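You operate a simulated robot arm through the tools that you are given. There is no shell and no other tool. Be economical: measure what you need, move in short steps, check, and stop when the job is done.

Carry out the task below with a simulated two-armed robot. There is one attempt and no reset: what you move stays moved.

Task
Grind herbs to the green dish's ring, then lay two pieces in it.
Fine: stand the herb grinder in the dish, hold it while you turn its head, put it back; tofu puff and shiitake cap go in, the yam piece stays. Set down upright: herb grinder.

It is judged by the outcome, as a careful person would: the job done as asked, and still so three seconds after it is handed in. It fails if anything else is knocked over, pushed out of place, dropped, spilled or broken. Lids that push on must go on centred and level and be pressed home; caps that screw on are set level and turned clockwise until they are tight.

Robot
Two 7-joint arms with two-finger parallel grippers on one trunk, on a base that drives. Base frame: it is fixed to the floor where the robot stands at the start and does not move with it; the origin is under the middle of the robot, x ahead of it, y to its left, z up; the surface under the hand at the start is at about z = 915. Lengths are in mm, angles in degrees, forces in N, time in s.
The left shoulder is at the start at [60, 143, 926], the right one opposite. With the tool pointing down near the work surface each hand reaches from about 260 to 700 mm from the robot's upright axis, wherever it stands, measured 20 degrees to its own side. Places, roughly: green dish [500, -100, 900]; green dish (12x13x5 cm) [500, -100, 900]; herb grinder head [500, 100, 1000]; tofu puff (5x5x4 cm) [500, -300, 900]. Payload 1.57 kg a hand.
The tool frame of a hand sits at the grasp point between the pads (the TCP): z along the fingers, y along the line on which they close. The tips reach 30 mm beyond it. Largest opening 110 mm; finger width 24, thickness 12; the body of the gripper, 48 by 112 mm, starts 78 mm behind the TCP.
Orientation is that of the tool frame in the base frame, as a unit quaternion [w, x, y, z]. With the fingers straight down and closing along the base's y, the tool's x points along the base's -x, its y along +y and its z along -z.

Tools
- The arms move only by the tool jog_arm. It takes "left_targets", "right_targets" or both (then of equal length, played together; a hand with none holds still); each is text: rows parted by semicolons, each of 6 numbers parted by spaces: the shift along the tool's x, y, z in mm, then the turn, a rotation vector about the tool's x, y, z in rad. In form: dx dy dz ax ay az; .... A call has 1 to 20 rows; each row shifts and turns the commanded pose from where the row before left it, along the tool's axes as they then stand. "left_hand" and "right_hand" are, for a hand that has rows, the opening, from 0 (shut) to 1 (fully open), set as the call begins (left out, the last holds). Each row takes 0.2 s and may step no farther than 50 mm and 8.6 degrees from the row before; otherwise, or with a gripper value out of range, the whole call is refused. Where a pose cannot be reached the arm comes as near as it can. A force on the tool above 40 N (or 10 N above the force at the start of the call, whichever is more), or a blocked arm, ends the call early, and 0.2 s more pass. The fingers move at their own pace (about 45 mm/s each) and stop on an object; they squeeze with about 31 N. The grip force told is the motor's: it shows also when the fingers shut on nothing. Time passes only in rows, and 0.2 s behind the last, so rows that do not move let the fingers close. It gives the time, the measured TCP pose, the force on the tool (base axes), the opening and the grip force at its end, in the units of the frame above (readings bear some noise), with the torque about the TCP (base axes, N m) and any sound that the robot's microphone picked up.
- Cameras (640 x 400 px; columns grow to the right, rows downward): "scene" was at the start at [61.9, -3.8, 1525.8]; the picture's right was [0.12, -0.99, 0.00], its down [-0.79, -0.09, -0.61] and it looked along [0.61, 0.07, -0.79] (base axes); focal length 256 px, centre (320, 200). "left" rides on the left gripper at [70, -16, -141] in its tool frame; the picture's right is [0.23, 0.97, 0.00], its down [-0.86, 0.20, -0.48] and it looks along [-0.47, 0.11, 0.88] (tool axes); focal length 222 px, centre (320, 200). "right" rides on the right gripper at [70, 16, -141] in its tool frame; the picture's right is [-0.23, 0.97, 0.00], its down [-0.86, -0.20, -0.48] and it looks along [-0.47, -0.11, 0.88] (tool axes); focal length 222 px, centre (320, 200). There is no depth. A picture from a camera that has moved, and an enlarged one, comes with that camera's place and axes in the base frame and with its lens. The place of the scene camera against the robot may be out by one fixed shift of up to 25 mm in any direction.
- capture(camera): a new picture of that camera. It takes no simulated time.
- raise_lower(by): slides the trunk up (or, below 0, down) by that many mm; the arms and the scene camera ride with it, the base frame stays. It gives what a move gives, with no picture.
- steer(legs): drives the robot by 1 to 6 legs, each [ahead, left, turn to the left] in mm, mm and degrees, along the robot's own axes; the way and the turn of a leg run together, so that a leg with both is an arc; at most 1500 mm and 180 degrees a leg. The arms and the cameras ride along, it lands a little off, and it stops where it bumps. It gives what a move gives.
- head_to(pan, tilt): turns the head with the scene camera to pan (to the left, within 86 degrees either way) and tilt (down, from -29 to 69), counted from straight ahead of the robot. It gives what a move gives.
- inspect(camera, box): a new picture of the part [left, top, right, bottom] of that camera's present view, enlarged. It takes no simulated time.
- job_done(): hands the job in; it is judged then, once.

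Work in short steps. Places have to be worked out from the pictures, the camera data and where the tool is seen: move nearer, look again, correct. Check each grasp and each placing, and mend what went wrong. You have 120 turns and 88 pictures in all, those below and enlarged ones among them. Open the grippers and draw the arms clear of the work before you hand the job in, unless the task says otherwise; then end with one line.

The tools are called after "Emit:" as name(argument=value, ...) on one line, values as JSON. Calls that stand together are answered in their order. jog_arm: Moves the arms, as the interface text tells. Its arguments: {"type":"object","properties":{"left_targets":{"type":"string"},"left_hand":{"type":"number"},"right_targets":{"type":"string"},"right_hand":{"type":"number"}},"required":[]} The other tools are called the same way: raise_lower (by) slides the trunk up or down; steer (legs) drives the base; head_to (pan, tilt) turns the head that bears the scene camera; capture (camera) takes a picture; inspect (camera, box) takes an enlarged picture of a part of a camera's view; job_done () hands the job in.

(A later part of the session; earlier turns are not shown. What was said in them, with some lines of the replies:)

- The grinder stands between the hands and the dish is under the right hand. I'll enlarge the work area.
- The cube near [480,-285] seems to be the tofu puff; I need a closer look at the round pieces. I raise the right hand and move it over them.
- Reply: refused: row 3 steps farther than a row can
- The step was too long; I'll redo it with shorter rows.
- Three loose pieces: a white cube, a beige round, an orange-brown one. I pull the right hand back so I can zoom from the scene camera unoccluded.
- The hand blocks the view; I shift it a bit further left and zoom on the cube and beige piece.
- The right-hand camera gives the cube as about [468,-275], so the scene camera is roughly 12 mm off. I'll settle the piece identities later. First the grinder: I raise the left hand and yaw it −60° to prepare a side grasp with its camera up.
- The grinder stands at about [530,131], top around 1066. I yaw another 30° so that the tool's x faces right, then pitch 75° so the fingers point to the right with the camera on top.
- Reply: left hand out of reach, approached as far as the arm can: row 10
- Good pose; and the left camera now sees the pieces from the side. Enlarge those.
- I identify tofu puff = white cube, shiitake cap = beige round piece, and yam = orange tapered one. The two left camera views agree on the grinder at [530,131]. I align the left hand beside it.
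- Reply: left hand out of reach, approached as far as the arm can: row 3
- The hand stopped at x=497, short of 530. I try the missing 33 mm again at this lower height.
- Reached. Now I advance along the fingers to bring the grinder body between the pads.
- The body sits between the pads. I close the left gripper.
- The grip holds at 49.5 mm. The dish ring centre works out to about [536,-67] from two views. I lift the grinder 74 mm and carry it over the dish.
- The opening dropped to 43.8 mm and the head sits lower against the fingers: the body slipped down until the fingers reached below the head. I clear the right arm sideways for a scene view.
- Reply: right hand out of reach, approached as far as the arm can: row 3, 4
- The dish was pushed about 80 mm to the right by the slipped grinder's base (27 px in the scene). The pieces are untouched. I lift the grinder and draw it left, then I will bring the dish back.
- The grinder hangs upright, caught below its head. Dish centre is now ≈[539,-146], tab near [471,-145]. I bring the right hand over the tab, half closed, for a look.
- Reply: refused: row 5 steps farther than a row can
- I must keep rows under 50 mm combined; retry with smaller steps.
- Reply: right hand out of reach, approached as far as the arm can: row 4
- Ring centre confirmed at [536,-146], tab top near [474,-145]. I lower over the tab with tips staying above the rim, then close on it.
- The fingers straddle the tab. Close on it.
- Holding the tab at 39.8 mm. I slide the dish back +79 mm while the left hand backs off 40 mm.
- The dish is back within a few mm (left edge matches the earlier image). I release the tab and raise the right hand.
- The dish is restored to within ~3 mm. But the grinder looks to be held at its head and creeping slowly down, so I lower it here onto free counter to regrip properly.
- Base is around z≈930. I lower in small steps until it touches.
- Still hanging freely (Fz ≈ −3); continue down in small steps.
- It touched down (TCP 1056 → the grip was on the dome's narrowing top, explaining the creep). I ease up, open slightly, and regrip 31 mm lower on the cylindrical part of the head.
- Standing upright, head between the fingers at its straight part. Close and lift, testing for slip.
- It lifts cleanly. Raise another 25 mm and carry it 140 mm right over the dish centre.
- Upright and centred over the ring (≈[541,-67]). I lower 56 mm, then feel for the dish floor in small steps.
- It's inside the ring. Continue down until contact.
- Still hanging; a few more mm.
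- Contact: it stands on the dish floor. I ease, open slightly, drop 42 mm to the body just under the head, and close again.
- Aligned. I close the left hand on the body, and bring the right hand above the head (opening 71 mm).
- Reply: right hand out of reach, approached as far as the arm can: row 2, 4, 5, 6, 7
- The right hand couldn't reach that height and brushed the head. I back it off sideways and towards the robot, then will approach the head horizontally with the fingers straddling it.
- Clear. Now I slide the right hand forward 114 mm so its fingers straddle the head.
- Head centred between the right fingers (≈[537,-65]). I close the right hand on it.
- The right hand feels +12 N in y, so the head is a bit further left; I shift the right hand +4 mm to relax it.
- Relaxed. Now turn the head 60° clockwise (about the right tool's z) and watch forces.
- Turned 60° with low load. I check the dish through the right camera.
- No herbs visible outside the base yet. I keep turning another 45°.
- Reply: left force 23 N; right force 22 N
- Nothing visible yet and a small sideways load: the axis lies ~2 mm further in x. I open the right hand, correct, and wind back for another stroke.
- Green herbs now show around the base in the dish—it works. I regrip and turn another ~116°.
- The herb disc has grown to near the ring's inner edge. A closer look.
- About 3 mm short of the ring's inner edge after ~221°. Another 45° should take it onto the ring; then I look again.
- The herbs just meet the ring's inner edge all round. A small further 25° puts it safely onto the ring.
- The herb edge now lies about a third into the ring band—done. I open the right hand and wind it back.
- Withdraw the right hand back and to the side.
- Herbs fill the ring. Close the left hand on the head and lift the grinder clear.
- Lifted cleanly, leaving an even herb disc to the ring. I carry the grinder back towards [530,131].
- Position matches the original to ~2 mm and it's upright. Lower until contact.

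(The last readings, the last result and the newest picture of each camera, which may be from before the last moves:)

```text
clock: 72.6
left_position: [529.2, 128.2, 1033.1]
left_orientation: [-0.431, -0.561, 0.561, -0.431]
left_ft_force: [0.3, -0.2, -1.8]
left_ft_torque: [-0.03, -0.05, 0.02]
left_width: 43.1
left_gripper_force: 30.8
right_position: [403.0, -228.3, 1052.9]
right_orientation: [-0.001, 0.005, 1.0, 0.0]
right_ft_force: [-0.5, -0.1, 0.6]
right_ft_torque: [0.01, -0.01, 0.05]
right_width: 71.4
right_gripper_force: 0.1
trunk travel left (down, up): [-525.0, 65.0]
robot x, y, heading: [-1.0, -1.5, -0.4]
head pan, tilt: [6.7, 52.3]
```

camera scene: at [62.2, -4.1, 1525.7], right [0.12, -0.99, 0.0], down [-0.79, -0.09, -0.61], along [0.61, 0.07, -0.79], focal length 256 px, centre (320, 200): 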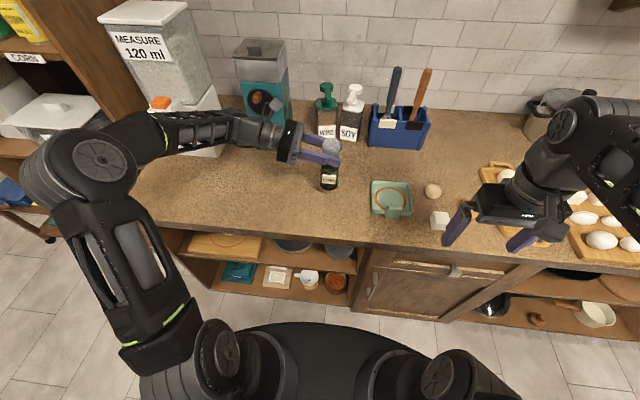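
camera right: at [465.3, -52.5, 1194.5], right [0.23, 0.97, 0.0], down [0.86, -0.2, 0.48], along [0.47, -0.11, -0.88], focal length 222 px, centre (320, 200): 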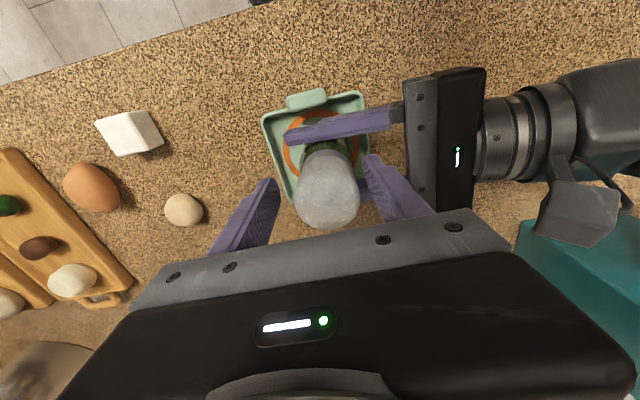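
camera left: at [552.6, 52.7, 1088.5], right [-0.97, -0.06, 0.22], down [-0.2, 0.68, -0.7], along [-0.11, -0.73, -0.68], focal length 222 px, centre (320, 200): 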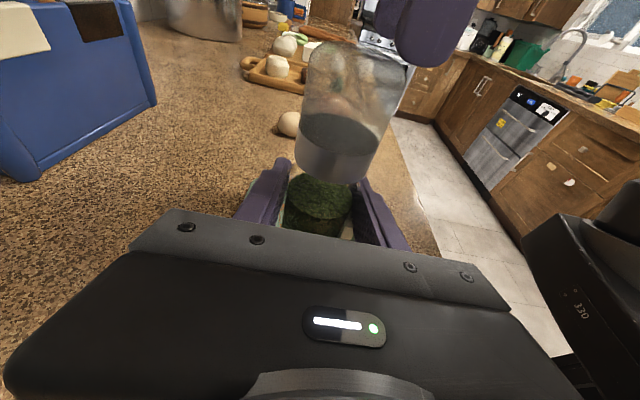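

Emit:
jog_arm(left_targets="-2 0 0.5 0 0 0; -2 0 0.5 0 0 0; -2 0 0.5 0 0 0; 0 0 0 0 0 0")

```text
clock: 73.6
left_position: [530.4, 129.0, 1028.3]
left_orientation: [0.431, 0.561, -0.56, 0.431]
left_ft_force: [0.2, -0.2, -2.5]
left_ft_torque: [-0.03, -0.04, -0.02]
left_width: 43.5
left_gripper_force: 31.1
right_position: [403.4, -226.9, 1054.0]
right_orientation: [0.0, 0.005, 1.0, 0.0]
right_ft_force: [-0.7, 0.7, -0.1]
right_ft_torque: [0.0, 0.01, 0.01]
right_width: 71.5
right_gripper_force: 0.1
trunk travel left (down, up): [-525.0, 65.0]
robot x, y, heading: [1.2, -1.7, -0.1]
head pan, tilt: [6.7, 52.3]
```

Still free; continue.

Emit:
jog_arm(left_targets="-2 0 0.5 0 0 0; -2 0 0.5 0 0 0; 0 0 0 0 0 0")

```text
clock: 74.4
left_position: [529.9, 128.7, 1023.7]
left_orientation: [0.43, 0.561, -0.56, 0.432]
left_ft_force: [1.4, 3.9, 9.8]
left_ft_torque: [0.33, 0.22, -0.02]
left_width: 43.4
left_gripper_force: 30.8
right_position: [402.8, -226.1, 1053.2]
right_orientation: [0.0, 0.005, 1.0, 0.0]
right_ft_force: [-0.2, 0.2, 0.1]
right_ft_torque: [0.01, -0.01, 0.02]
right_width: 71.6
right_gripper_force: 0.0
trunk travel left (down, up): [-525.0, 65.0]
robot x, y, heading: [-0.7, 1.4, -0.1]
head pan, tilt: [6.7, 52.3]
```

Down. Open and withdraw along the fingers.

Emit:
jog_arm(left_targets="0 0 0 0 0 0; 0 0 0 0 0 0; 0 0 0 0 0 0; 0 0 0 0 0 0; -4 0 -25 0 0 0; -5 0 -25 0 0 0; -5 0 -25 0 0 0; 0 0 0 0 0 0", left_hand=0.9)

Emit:
inspect(camera="scene", box=[240, 130, 400, 230])

```text
clock: 76.2
left_position: [528.5, 204.1, 1028.4]
left_orientation: [0.431, 0.561, -0.56, 0.432]
left_ft_force: [0.2, -1.0, 0.4]
left_ft_torque: [0.01, 0.0, 0.02]
left_width: 99.1
left_gripper_force: 0.1
right_position: [402.1, -227.9, 1053.7]
right_orientation: [0.0, 0.005, 1.0, 0.0]
right_ft_force: [-0.5, 0.5, -0.3]
right_ft_torque: [0.02, 0.01, 0.01]
right_width: 71.5
right_gripper_force: 0.1
trunk travel left (down, up): [-525.0, 65.0]
robot x, y, heading: [-0.7, 2.4, 0.2]
head pan, tilt: [6.7, 52.3]
```

```text
4.00 times, centred on (320, 180) of scene
camera zoom: at [62.0, -4.5, 1525.8], right [0.12, -0.99, 0.0], down [-0.79, -0.09, -0.61], along [0.61, 0.07, -0.79], focal length 1026 px, centre (320, 280)
```

zoom: 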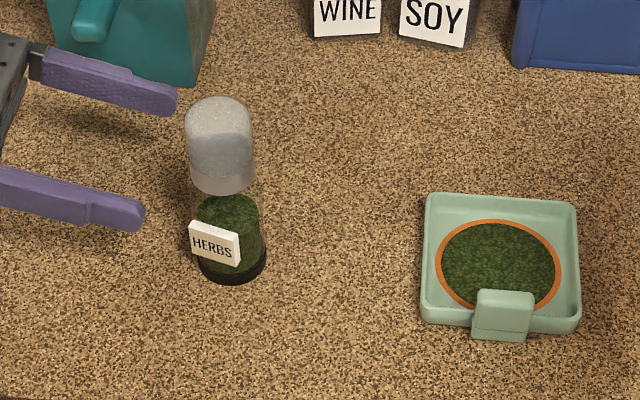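

The grinder stands upright in its old place. I draw the left hand further away and bring the right hand above the tofu cube for a look.

Emit:
jog_arm(left_targets="0 0 -20 0 0 0; 0 30 -20 0 0 0; 0 30 0 0 0 0; 0 30 0 0 0 0", right_targets="-33 -24 0 0 0 0; -33 -24 0 0 0 0; 0 0 0 0 0 0; 0 0 0 0 0 0", right_hand=0.8)

Emit:
capture(camera="right")

```text
clock: 77.2
left_position: [436.6, 243.5, 1037.7]
left_orientation: [0.43, 0.562, -0.56, 0.431]
left_ft_force: [-0.1, 0.4, 0.8]
left_ft_torque: [-0.01, 0.01, 0.01]
left_width: 99.1
left_gripper_force: 0.0
right_position: [466.2, -277.1, 1054.1]
right_orientation: [0.001, 0.006, 1.0, 0.001]
right_ft_force: [0.2, -0.5, -0.6]
right_ft_torque: [0.0, 0.0, 0.01]
right_width: 87.8
right_gripper_force: 0.0
trunk travel left (down, up): [-525.0, 65.0]
robot x, y, heading: [0.1, 2.2, -0.2]
head pan, tilt: [6.7, 52.3]
```

```text
21 pictures are left
camera right: at [396.2, -258.6, 1194.6], right [0.24, 0.97, 0.0], down [0.85, -0.21, 0.48], along [0.47, -0.11, -0.88], focal length 222 px, centre (320, 200)
```

right: 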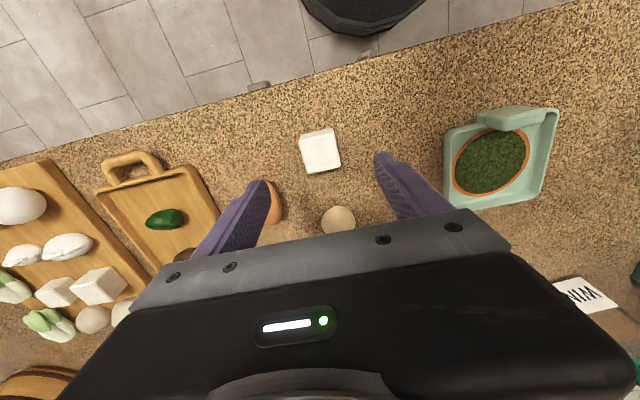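

Cube at [462,-274], aligned with the hand; shiitake cap at [570,-272]. I descend around the cube.

Emit:
jog_arm(right_targets="4 3 35 0 0 0; 0 0 40 0 0 0; 0 0 29 0 0 0; 0 0 0 0 0 0")

Emit:
inspect(camera="right", box=[200, 60, 440, 240])

```text
clock: 78.2
left_position: [436.9, 242.9, 1040.2]
left_orientation: [-0.431, -0.56, 0.56, -0.431]
left_ft_force: [-1.0, -0.1, 0.8]
left_ft_torque: [0.0, -0.03, 0.03]
left_width: 99.1
left_gripper_force: 0.1
right_position: [461.8, -273.2, 947.0]
right_orientation: [0.0, 0.004, 1.0, 0.001]
right_ft_force: [-0.2, 0.2, -0.5]
right_ft_torque: [-0.02, 0.02, 0.04]
right_width: 88.2
right_gripper_force: 0.0
trunk travel left (down, up): [-525.0, 65.0]
robot x, y, heading: [0.1, -1.1, -0.2]
head pan, tilt: [6.7, 52.3]
```

```text
2.22 times, centred on (320, 150) of right
camera zoom: at [392.0, -257.1, 1088.7], right [0.24, 0.97, 0.0], down [0.85, -0.21, 0.48], along [0.46, -0.11, -0.88], focal length 494 px, centre (320, 311)
```

zoom: 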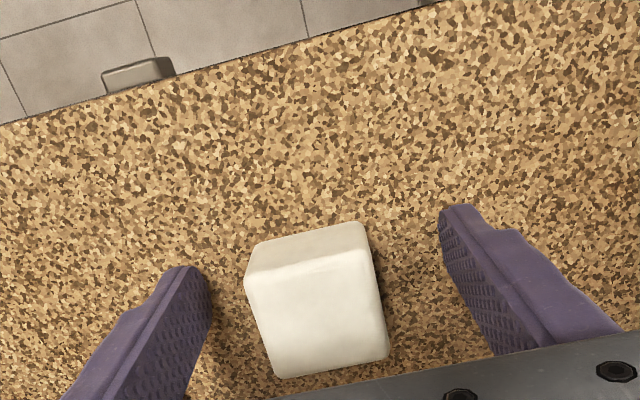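

Cube is between the fingers. Close and lift 60 mm.

Emit:
jog_arm(right_targets="0 0 -3 0 0 0; 0 0 0 0 0 0; 0 0 0 0 0 0; 0 0 0 0 0 0; 0 0 0 0 0 0; 0 0 -20 0 0 0; 0 0 -40 0 0 0; 0 0 -20 0 0 0; 0 0 0 0 0 0", right_hand=0)

Emit:
inspect(camera="right", box=[200, 60, 440, 240])

```text
clock: 80.2
left_position: [438.0, 243.3, 1038.8]
left_orientation: [0.431, 0.561, -0.56, 0.431]
left_ft_force: [-0.4, -0.6, 0.3]
left_ft_torque: [0.02, -0.01, -0.01]
left_width: 98.9
left_gripper_force: 0.0
right_position: [462.6, -276.2, 1031.7]
right_orientation: [0.0, 0.005, 1.0, 0.0]
right_ft_force: [-0.3, -0.7, -0.7]
right_ft_torque: [0.04, 0.04, 0.01]
right_width: 41.3
right_gripper_force: 30.9
trunk travel left (down, up): [-525.0, 65.0]
robot x, y, heading: [-2.9, 2.9, -0.2]
head pan, tilt: [6.7, 52.3]
```

```text
2.22 times, centred on (320, 150) of right
camera zoom: at [391.4, -258.0, 1173.6], right [0.24, 0.97, 0.0], down [0.85, -0.21, 0.48], along [0.46, -0.11, -0.88], focal length 494 px, centre (320, 311)
```

zoom: 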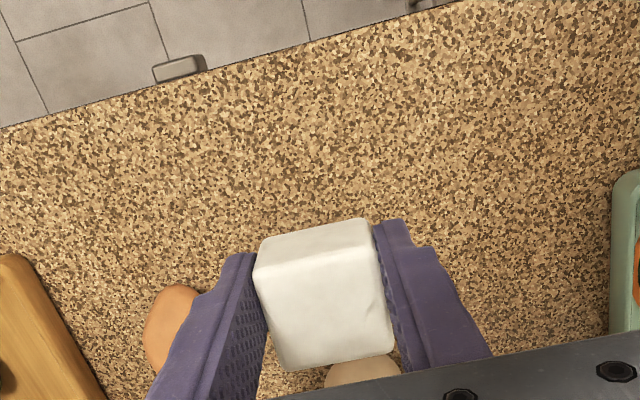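

Held at 41 mm. Before laying it, I double-check the identity of the other two pieces with a close look.

Emit:
inspect(camera="left", box=[240, 60, 336, 120])

Emit:
inspect(camera="scene", box=[416, 175, 496, 225])

```text
6.67 times, centred on (288, 90) of left
camera zoom: at [452.3, 362.8, 1143.6], right [-0.97, -0.06, 0.22], down [-0.2, 0.68, -0.7], along [-0.11, -0.73, -0.68], focal length 1481 px, centre (533, 933)
```

zoom: 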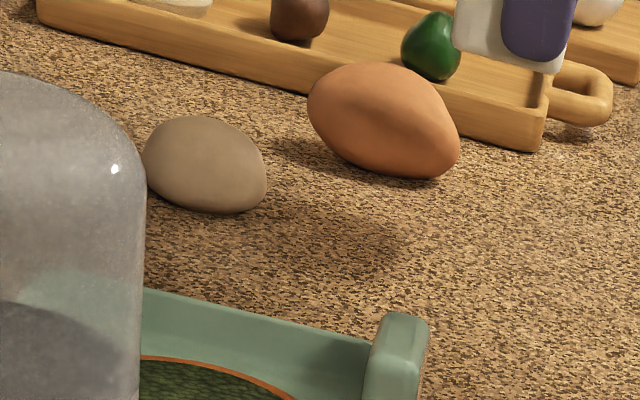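

```text
8.00 times, centred on (456, 200) of scene
camera zoom: at [62.0, -3.8, 1525.8], right [0.12, -0.99, 0.0], down [-0.79, -0.09, -0.61], along [0.61, 0.07, -0.79], focal length 2051 px, centre (-768, 200)
```

zoom: 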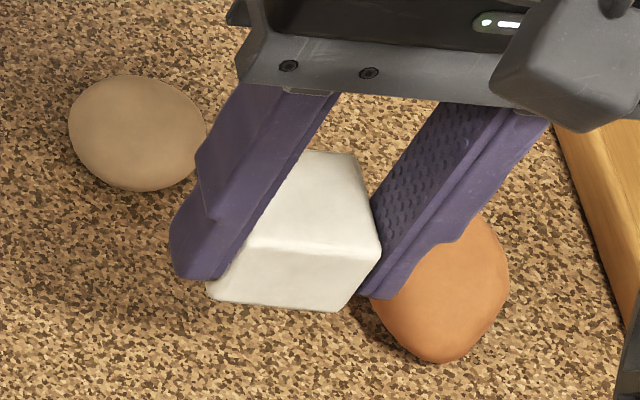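

Beige is a round squashed cap, orange a tapered yam; my identification stands. I carry the tofu over the far half of the dish.

Emit:
jog_arm(right_targets="-20 41.5 0 0 0 0; -20 41.5 0 0 0 0; -20 41.5 0 0 0 0; -20 41.5 0 0 0 0; -19 42 0 0 0 0; 0 0 0 0 0 0")

Emit:
capture(camera="right")

```text
clock: 81.6
left_position: [437.5, 243.7, 1038.9]
left_orientation: [0.43, 0.562, -0.559, 0.432]
left_ft_force: [0.6, -0.4, 1.0]
left_ft_torque: [0.0, -0.01, 0.0]
left_width: 98.9
left_gripper_force: 0.0
right_position: [562.1, -66.8, 1032.4]
right_orientation: [-0.001, 0.006, 1.0, 0.001]
right_ft_force: [0.4, 0.5, -0.3]
right_ft_torque: [-0.01, 0.02, -0.01]
right_width: 41.2
right_gripper_force: 31.1
trunk travel left (down, up): [-525.0, 65.0]
robot x, y, heading: [3.2, -0.9, -0.1]
head pan, tilt: [6.7, 52.3]
```

```text
16 pictures are left
camera right: at [493.0, -49.9, 1173.7], right [0.24, 0.97, 0.0], down [0.85, -0.21, 0.48], along [0.46, -0.11, -0.88], focal length 222 px, centre (320, 200)
```

right: 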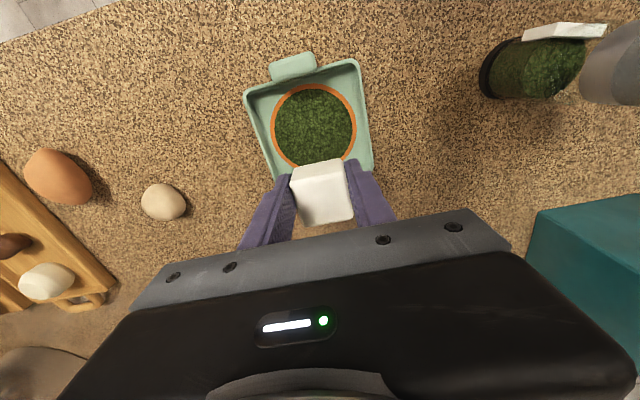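

The tofu hangs over the far half. I shift it slightly to [560,-62] and lower it.

Emit:
jog_arm(right_targets="2 4.5 30 0 0 0; 0 0 32 0 0 0; 0 0 6 0 0 0; 0 0 3 0 0 0; 0 0 0 0 0 0")

```text
clock: 82.8
left_position: [438.1, 242.2, 1039.1]
left_orientation: [0.43, 0.561, -0.559, 0.432]
left_ft_force: [0.4, 0.3, 0.3]
left_ft_torque: [-0.02, 0.02, -0.04]
left_width: 98.9
left_gripper_force: 0.1
right_position: [561.8, -63.1, 959.9]
right_orientation: [-0.001, 0.005, 1.0, 0.0]
right_ft_force: [0.3, -0.2, 0.0]
right_ft_torque: [0.04, 0.01, 0.0]
right_width: 40.9
right_gripper_force: 30.9
trunk travel left (down, up): [-525.0, 65.0]
robot x, y, heading: [2.0, -1.8, 0.2]
head pan, tilt: [6.7, 52.3]
```

Not touching yet; a few more mm.

Emit:
jog_arm(right_targets="0 0 2 0 0 0; 0 0 2 0 0 0; 0 0 1.5 0 0 0; 0 0 0 0 0 0")

```text
clock: 83.8
left_position: [437.9, 242.4, 1038.1]
left_orientation: [0.43, 0.562, -0.56, 0.431]
left_ft_force: [0.3, -0.5, 1.7]
left_ft_torque: [-0.01, 0.03, 0.03]
left_width: 98.9
left_gripper_force: 0.0
right_position: [561.6, -62.4, 955.0]
right_orientation: [0.0, 0.006, 1.0, 0.0]
right_ft_force: [1.2, 0.9, 4.7]
right_ft_torque: [-0.03, 0.05, 0.02]
right_width: 40.9
right_gripper_force: 31.0
trunk travel left (down, up): [-525.0, 65.0]
robot x, y, heading: [-1.1, 0.8, -0.2]
head pan, tilt: [6.7, 52.3]
```

Light contact (4.7 N). Open a little and lift straight up.

Emit:
jog_arm(right_targets="0 0 0 0 0 0; 0 0 0 0 0 0; 0 0 -15 0 0 0; 0 0 -40 0 0 0; 0 0 -40 0 0 0; 20 -35 0 0 0 0; 0 -45 0 0 0 0; 0 -45 0 0 0 0; 0 -45 0 0 0 0; 0 -40 0 0 0 0; 0 0 0 0 0 0", right_hand=0.53)

Emit:
capture(camera="right")

Emit:
inspect(camera="scene", box=[310, 140, 454, 230])

```text
clock: 86.2
left_position: [437.0, 242.2, 1039.5]
left_orientation: [0.43, 0.561, -0.56, 0.431]
left_ft_force: [-0.8, -0.8, 0.8]
left_ft_torque: [-0.04, -0.02, -0.01]
left_width: 99.0
left_gripper_force: 0.1
right_position: [536.0, -274.7, 1047.8]
right_orientation: [0.002, 0.006, 1.0, -0.001]
right_ft_force: [-0.7, -0.6, -0.8]
right_ft_torque: [0.02, 0.01, -0.03]
right_width: 58.2
right_gripper_force: 0.0
trunk travel left (down, up): [-525.0, 65.0]
robot x, y, heading: [3.1, 3.1, 0.1]
head pan, tilt: [6.7, 52.3]
```

```text
15 pictures are left
camera right: at [466.0, -256.1, 1189.2], right [0.24, 0.97, 0.0], down [0.85, -0.21, 0.48], along [0.47, -0.12, -0.88], focal length 222 px, centre (320, 200)
```

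right: 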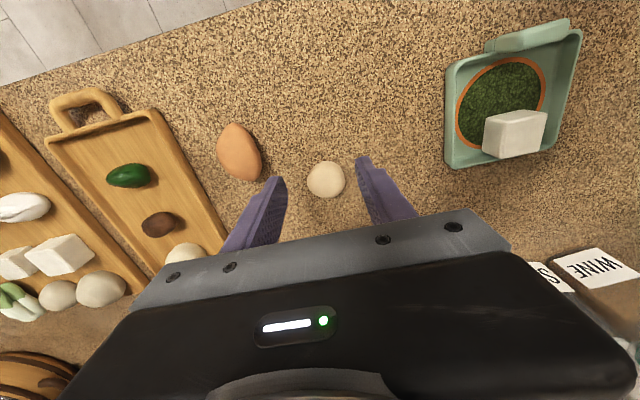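

```text
4.44 times, centred on (382, 185) of scene
camera zoom: at [61.4, -4.4, 1525.8], right [0.12, -0.99, 0.0], down [-0.79, -0.09, -0.61], along [0.61, 0.07, -0.79], focal length 1139 px, centre (44, 267)
```

zoom: 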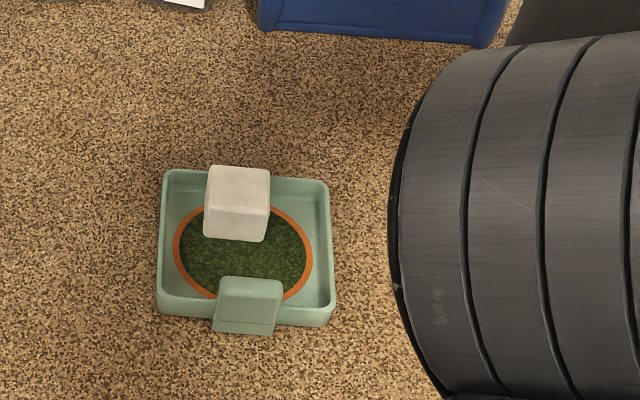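

Tofu sits in the dish. Shiitake cap at ≈[575,-275]; I move above and descend around it.

Emit:
jog_arm(right_targets="-19 0 0 0 0 0; -19 0 10 0 0 0; 0 0 30 0 0 0; 0 0 30 0 0 0; 0 0 0 0 0 0", right_hand=0.78)

Emit:
capture(camera="right")

```text
clock: 87.4
left_position: [437.1, 242.9, 1038.7]
left_orientation: [0.43, 0.562, -0.56, 0.431]
left_ft_force: [0.3, -0.2, 0.6]
left_ft_torque: [0.01, 0.0, 0.03]
left_width: 99.0
left_gripper_force: 0.1
right_position: [543.8, -249.6, 984.6]
right_orientation: [0.002, 0.004, 1.0, 0.0]
right_ft_force: [-1.0, -0.2, 0.0]
right_ft_torque: [-0.01, 0.0, 0.01]
right_width: 85.7
right_gripper_force: 0.1
right hand out of reach, approached as far as the arm can: row 1, 2, 4
trunk travel left (down, up): [-525.0, 65.0]
robot x, y, heading: [-3.4, 0.5, -0.0]
head pan, tilt: [6.7, 52.3]
```

```text
13 pictures are left
camera right: at [473.6, -232.2, 1125.6], right [0.23, 0.97, 0.0], down [0.85, -0.21, 0.48], along [0.47, -0.11, -0.88], focal length 222 px, centre (320, 200)
```

right: 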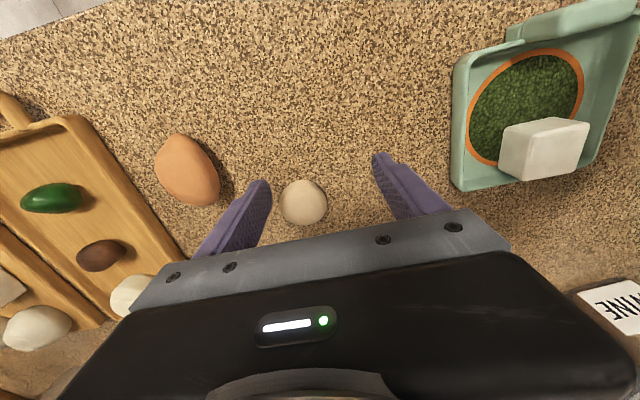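

The right arm is at its reach limit; the cap is at [576,-274]. I raise and pull back the hand, then drive forward 70 mm.

Emit:
jog_arm(right_targets="40 0 0 0 0 0; 10 0 -40 0 0 0; 0 0 0 0 0 0")

Emit:
steer(legs=[[70, 0, 0]])

Emit:
capture(camera="scene")

```text
clock: 88.2
left_position: [438.8, 242.0, 1038.4]
left_orientation: [0.431, 0.561, -0.56, 0.431]
left_ft_force: [0.8, -0.9, -0.3]
left_ft_torque: [-0.02, 0.01, 0.03]
left_width: 99.1
left_gripper_force: 0.0
right_position: [492.9, -246.5, 1025.1]
right_orientation: [0.0, 0.005, 1.0, 0.0]
right_ft_force: [0.0, -0.7, -0.1]
right_ft_torque: [0.01, 0.0, -0.02]
right_width: 85.9
right_gripper_force: 0.1
trunk travel left (down, up): [-525.0, 65.0]
robot x, y, heading: [0.7, 0.6, 0.0]
head pan, tilt: [6.7, 52.3]
```

```text
clock: 89.2
left_position: [506.8, 242.9, 1039.1]
left_orientation: [0.431, 0.561, -0.56, 0.431]
left_ft_force: [0.4, 0.0, 0.1]
left_ft_torque: [-0.02, 0.04, -0.02]
left_width: 98.8
left_gripper_force: 0.2
right_position: [564.3, -245.9, 1023.4]
right_orientation: [-0.001, 0.005, 1.0, 0.0]
right_ft_force: [0.5, -0.6, -0.2]
right_ft_torque: [0.03, 0.03, 0.01]
right_width: 85.9
right_gripper_force: 0.0
trunk travel left (down, up): [-525.0, 65.0]
robot x, y, heading: [72.2, -0.1, -0.3]
head pan, tilt: [6.7, 52.3]
```

```text
12 pictures are left
camera scene: at [131.9, -3.7, 1525.7], right [0.12, -0.99, 0.0], down [-0.79, -0.09, -0.61], along [0.61, 0.07, -0.79], focal length 256 px, centre (320, 200)
```

scene: 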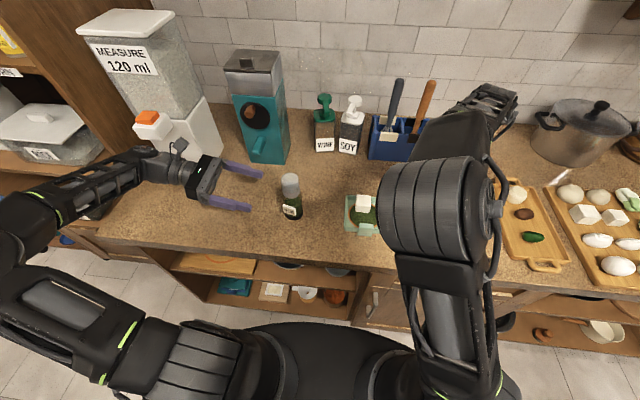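

All fine after the drive. Now move to [576,-274] and descend.

Emit:
jog_arm(right_targets="-12 -28 0 0 0 0; 0 0 30 0 0 0; 0 0 0 0 0 0")

Emit:
capture(camera="right")

```text
clock: 90.0
left_position: [506.0, 241.7, 1039.1]
left_orientation: [0.431, 0.561, -0.56, 0.431]
left_ft_force: [0.8, 0.5, -0.1]
left_ft_torque: [0.02, -0.01, 0.03]
left_width: 98.9
left_gripper_force: 0.0
right_position: [572.8, -274.3, 994.4]
right_orientation: [0.001, 0.006, 1.0, 0.0]
right_ft_force: [-0.6, 0.4, 0.7]
right_ft_torque: [-0.01, -0.01, 0.03]
right_width: 85.8
right_gripper_force: 0.0
trunk travel left (down, up): [-525.0, 65.0]
robot x, y, heading: [68.0, -0.6, 0.2]
head pan, tilt: [6.7, 52.3]
```

```text
11 pictures are left
camera right: at [504.5, -256.0, 1136.2], right [0.24, 0.97, 0.0], down [0.85, -0.21, 0.48], along [0.46, -0.11, -0.88], focal length 222 px, centre (320, 200)
```

right: 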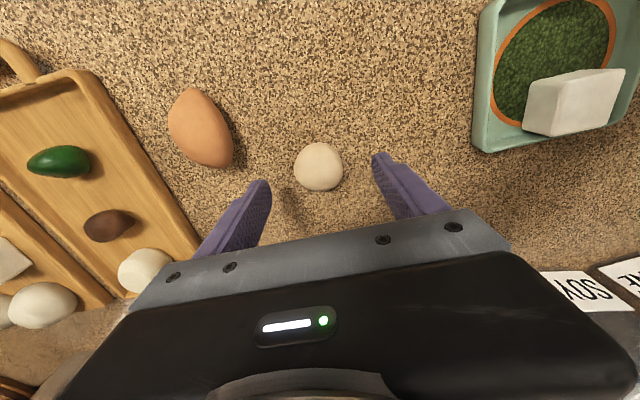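

Cap at [575,-274], centred. Descend and close.

Emit:
jog_arm(right_targets="-2 0 30 0 0 0; 0 0 17 0 0 0; 0 0 0 0 0 0; 0 0 0 0 0 0")

Emit:
jog_arm(right_targets="0 0 0 0 0 0; 0 0 0 0 0 0; 0 0 0 0 0 0; 0 0 0 0 0 0; 0 0 0 0 0 0; 0 0 -15 0 0 0; 0 0 -35 0 0 0; 0 0 -30 0 0 0; 0 0 0 0 0 0", right_hand=0)

Emit:
capture(camera="right")

```text
clock: 91.0
left_position: [505.4, 242.5, 1039.8]
left_orientation: [0.43, 0.561, -0.56, 0.431]
left_ft_force: [-0.3, 0.9, -0.3]
left_ft_torque: [0.03, -0.01, 0.02]
left_width: 99.2
left_gripper_force: 0.1
right_position: [574.1, -274.4, 947.6]
right_orientation: [0.0, 0.005, 1.0, -0.001]
right_ft_force: [0.0, 0.6, 0.3]
right_ft_torque: [0.02, -0.05, 0.02]
right_width: 85.8
right_gripper_force: 0.0
trunk travel left (down, up): [-525.0, 65.0]
robot x, y, heading: [68.1, 4.0, -0.1]
head pan, tilt: [6.7, 52.3]
```

```text
clock: 93.0
left_position: [505.6, 242.9, 1039.4]
left_orientation: [0.431, 0.561, -0.559, 0.432]
left_ft_force: [-0.8, -0.5, -0.8]
left_ft_torque: [-0.03, -0.02, 0.04]
left_width: 99.0
left_gripper_force: 0.1
right_position: [576.6, -272.3, 1028.7]
right_orientation: [0.0, 0.005, 1.0, 0.0]
right_ft_force: [-0.3, -0.5, -0.4]
right_ft_torque: [0.02, 0.01, 0.01]
right_width: 47.7
right_gripper_force: 30.7
trunk travel left (down, up): [-525.0, 65.0]
robot x, y, heading: [69.0, -0.5, -0.2]
head pan, tilt: [6.7, 52.3]
```

```text
10 pictures are left
camera right: at [506.1, -254.8, 1170.2], right [0.24, 0.97, 0.0], down [0.85, -0.21, 0.48], along [0.46, -0.11, -0.88], focal length 222 px, centre (320, 200)
```

right: 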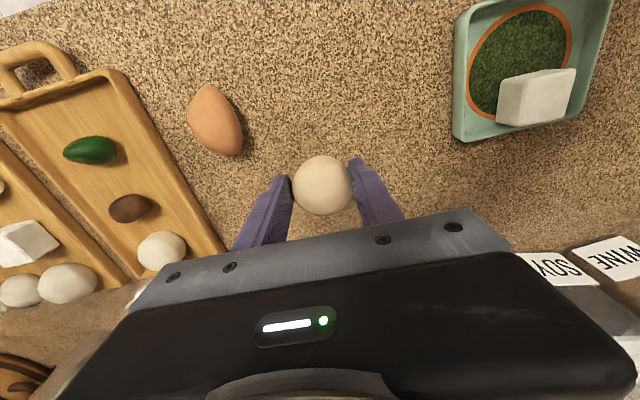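

Held at 47.7 mm. Carry it over the near half of the dish at [510,-72].

Emit:
jog_arm(right_targets="13.3 40 0 0 0 0; 13.3 40 0 0 0 0; 13.3 40 0 0 0 0; 13.3 40 0 0 0 0; 13.3 40 0 0 0 0; 0 0 0 0 0 0")

Emit:
capture(camera="right")

Emit:
inspect(camera="left", box=[200, 60, 380, 190])

```text
clock: 94.4
left_position: [505.8, 242.9, 1038.7]
left_orientation: [0.431, 0.561, -0.56, 0.431]
left_ft_force: [-0.2, -1.0, 0.4]
left_ft_torque: [0.01, 0.02, -0.01]
left_width: 98.9
left_gripper_force: 0.0
right_position: [510.1, -73.7, 1026.9]
right_orientation: [0.0, 0.005, 1.0, 0.0]
right_ft_force: [0.0, 1.0, -0.4]
right_ft_torque: [0.02, 0.03, 0.03]
right_width: 47.4
right_gripper_force: 30.5
trunk travel left (down, up): [-525.0, 65.0]
robot x, y, heading: [70.0, 3.6, -0.1]
head pan, tilt: [6.7, 52.3]
```

```text
9 pictures are left
camera right: at [441.2, -55.3, 1168.6], right [0.24, 0.97, 0.0], down [0.85, -0.21, 0.48], along [0.46, -0.11, -0.88], focal length 222 px, centre (320, 200)
```

right: 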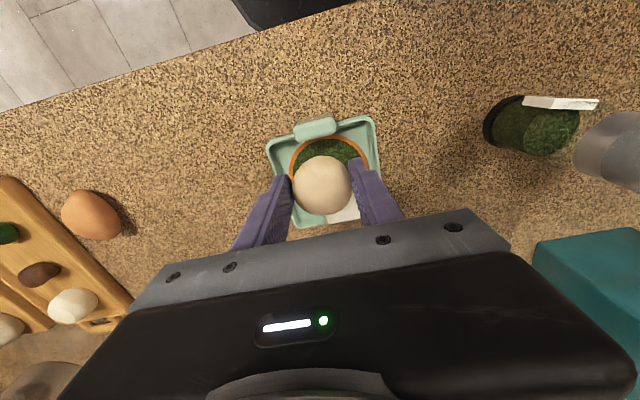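

```text
3.08 times, centred on (290, 125) of left
camera zoom: at [520.6, 362.6, 1143.7], right [-0.97, -0.06, 0.22], down [-0.2, 0.68, -0.7], along [-0.11, -0.73, -0.68], focal length 684 px, centre (412, 431)
```

zoom: 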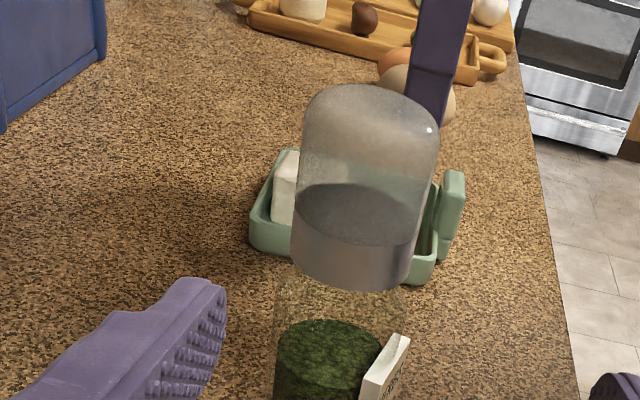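

Centred over the near half, between tab and tofu. Lower it.

Emit:
jog_arm(right_targets="0 0 30 0 0 0; 0 0 30 0 0 0; 0 0 6 0 0 0; 0 0 3 0 0 0; 0 0 2 0 0 0; 0 0 0 0 0 0")

```text
clock: 95.8
left_position: [505.7, 242.4, 1038.9]
left_orientation: [0.43, 0.561, -0.56, 0.431]
left_ft_force: [-0.1, -0.8, -0.5]
left_ft_torque: [0.01, 0.0, 0.02]
left_width: 98.9
left_gripper_force: 0.1
right_position: [513.1, -72.2, 956.1]
right_orientation: [0.0, 0.005, 1.0, 0.0]
right_ft_force: [-0.2, -0.6, 0.0]
right_ft_torque: [0.0, 0.0, -0.01]
right_width: 47.4
right_gripper_force: 30.6
trunk travel left (down, up): [-525.0, 65.0]
robot x, y, heading: [69.9, 4.1, -0.2]
head pan, tilt: [6.7, 52.3]
```

Emit:
jog_arm(right_targets="0 0 2 0 0 0; 0 0 2 0 0 0; 0 0 0 0 0 0")

```text
clock: 96.6
left_position: [505.4, 242.7, 1039.5]
left_orientation: [0.431, 0.561, -0.56, 0.432]
left_ft_force: [-0.3, 0.1, -0.2]
left_ft_torque: [0.02, 0.0, 0.01]
left_width: 98.8
left_gripper_force: 0.0
right_position: [512.9, -73.9, 953.3]
right_orientation: [0.0, 0.005, 1.0, -0.001]
right_ft_force: [0.7, 0.1, 4.5]
right_ft_torque: [0.0, 0.01, -0.02]
right_width: 47.4
right_gripper_force: 31.2
trunk travel left (down, up): [-525.0, 65.0]
robot x, y, heading: [67.2, 0.9, 0.2]
head pan, tilt: [6.7, 52.3]
```

Contact (4.5 N). Release slightly and lift straight up, then withdraw.

Emit:
jog_arm(right_targets="0 0 0 0 0 0; 0 0 0 0 0 0; 0 0 -12 0 0 0; 0 0 -40 0 0 0; 0 0 -40 0 0 0; 25 -40 0 0 0 0; 25 -40 0 0 0 0; 25 -40 0 0 0 0; 20 -40 0 0 0 0; 0 -45 0 0 0 0; 0 0 0 0 0 0", right_hand=0.56)

Emit:
inspect(camera="scene", box=[310, 160, 454, 250])

Emit:
capture(camera="scene")

```text
clock: 99.0
left_position: [505.4, 242.4, 1038.2]
left_orientation: [0.43, 0.561, -0.559, 0.432]
left_ft_force: [-0.5, -0.3, 0.1]
left_ft_torque: [0.0, 0.0, -0.01]
left_width: 98.9
left_gripper_force: 0.1
right_position: [414.6, -277.4, 1044.1]
right_orientation: [0.0, 0.004, 1.0, 0.0]
right_ft_force: [0.4, -0.1, -0.6]
right_ft_torque: [-0.05, 0.01, -0.01]
right_width: 61.4
right_gripper_force: 0.1
trunk travel left (down, up): [-525.0, 65.0]
robot x, y, heading: [68.6, 0.5, -0.1]
head pan, tilt: [6.7, 52.3]
```

```text
4.44 times, centred on (382, 205) of scene
camera zoom: at [130.0, -3.1, 1525.7], right [0.12, -0.99, 0.0], down [-0.79, -0.09, -0.61], along [0.61, 0.07, -0.79], focal length 1139 px, centre (44, 178)
```

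zoom: 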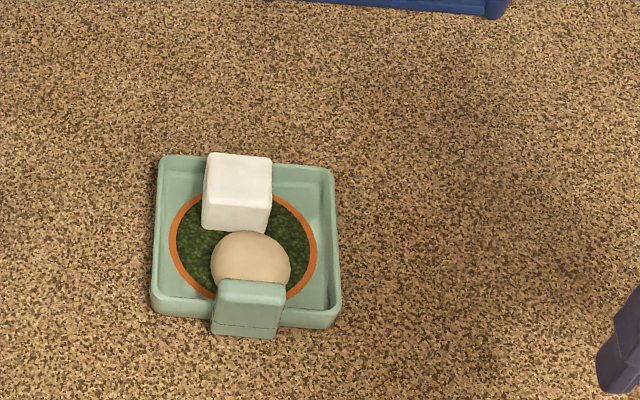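

```text
6 pictures are left
camera scene: at [130.0, -3.1, 1525.7], right [0.12, -0.99, 0.0], down [-0.79, -0.09, -0.61], along [0.61, 0.07, -0.79], focal length 256 px, centre (320, 200)
```

scene: 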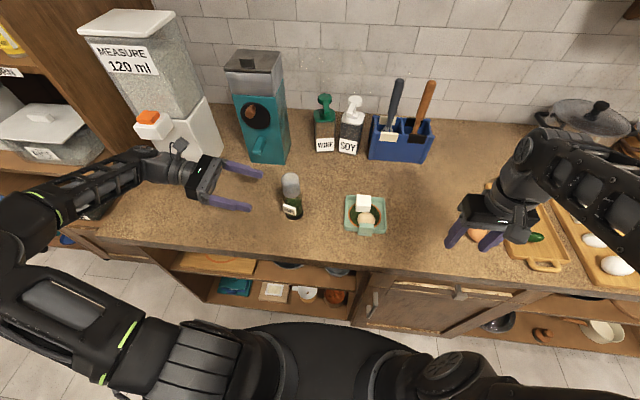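

Both pieces lie in the dish and the grinder stands. I open and back the right hand off, and take one last check from its camera.

Emit:
jog_arm(right_targets="30 0 -20 0 0 0; 0 0 0 0 0 0; 0 0 0 0 0 0", right_hand=1)

Emit:
inspect(camera="left", box=[200, 60, 380, 190])

Emit:
inspect(camera="scene", box=[346, 185, 394, 240])

```text
clock: 99.8
left_position: [505.0, 242.3, 1039.0]
left_orientation: [0.43, 0.562, -0.559, 0.432]
left_ft_force: [0.0, -0.5, 0.4]
left_ft_torque: [-0.01, 0.02, 0.0]
left_width: 99.2
left_gripper_force: 0.0
right_position: [383.1, -276.5, 1063.3]
right_orientation: [0.0, 0.005, 1.0, 0.0]
right_ft_force: [-0.7, -0.4, 0.5]
right_ft_torque: [0.01, -0.01, -0.01]
right_width: 109.9
right_gripper_force: 0.1
trunk travel left (down, up): [-525.0, 65.0]
robot x, y, heading: [68.0, 4.8, 0.0]
head pan, tilt: [6.7, 52.3]
```

```text
3.08 times, centred on (290, 125) of left
camera zoom: at [520.1, 363.1, 1143.7], right [-0.97, -0.06, 0.22], down [-0.2, 0.68, -0.7], along [-0.11, -0.73, -0.68], focal length 684 px, centre (412, 431)
```

zoom: 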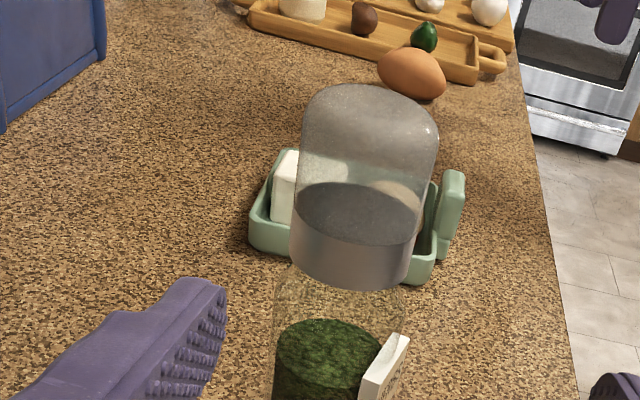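

```text
7.27 times, centred on (370, 212) of scene
camera zoom: at [129.7, -3.6, 1525.8], right [0.12, -0.99, 0.0], down [-0.79, -0.09, -0.61], along [0.61, 0.07, -0.79], focal length 1864 px, centre (-44, 109)
```

zoom: 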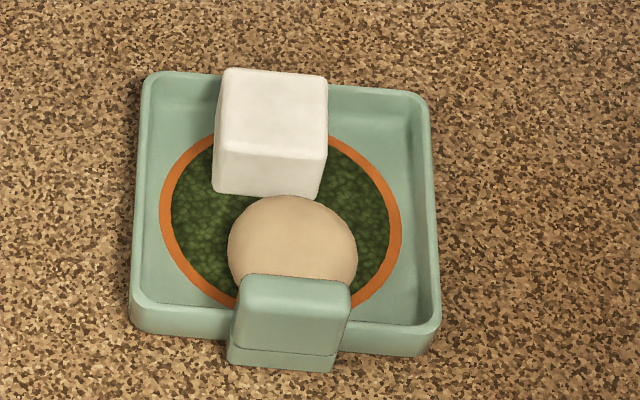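

Everything is at rest: herbs reach the ring, the tofu and cap are in the dish, the yam is untouched, the grinder is upright in its place and both hands are open and clear. I hand in.

Emit:
job_done()

```text
The job is handed in.
```

The job is handed in: herbs ground to the ring, tofu puff and shiitake cap laid in the dish, yam piece left alone, and the grinder back upright in its place. Two caveats: on the first lift the grinder slipped and pushed the dish about 80 mm, and I slid it back to within about 3 mm. I also judged which piece was which by look, size and rough position, taking the white cube as the tofu puff and the beige round one as the shiitake cap.
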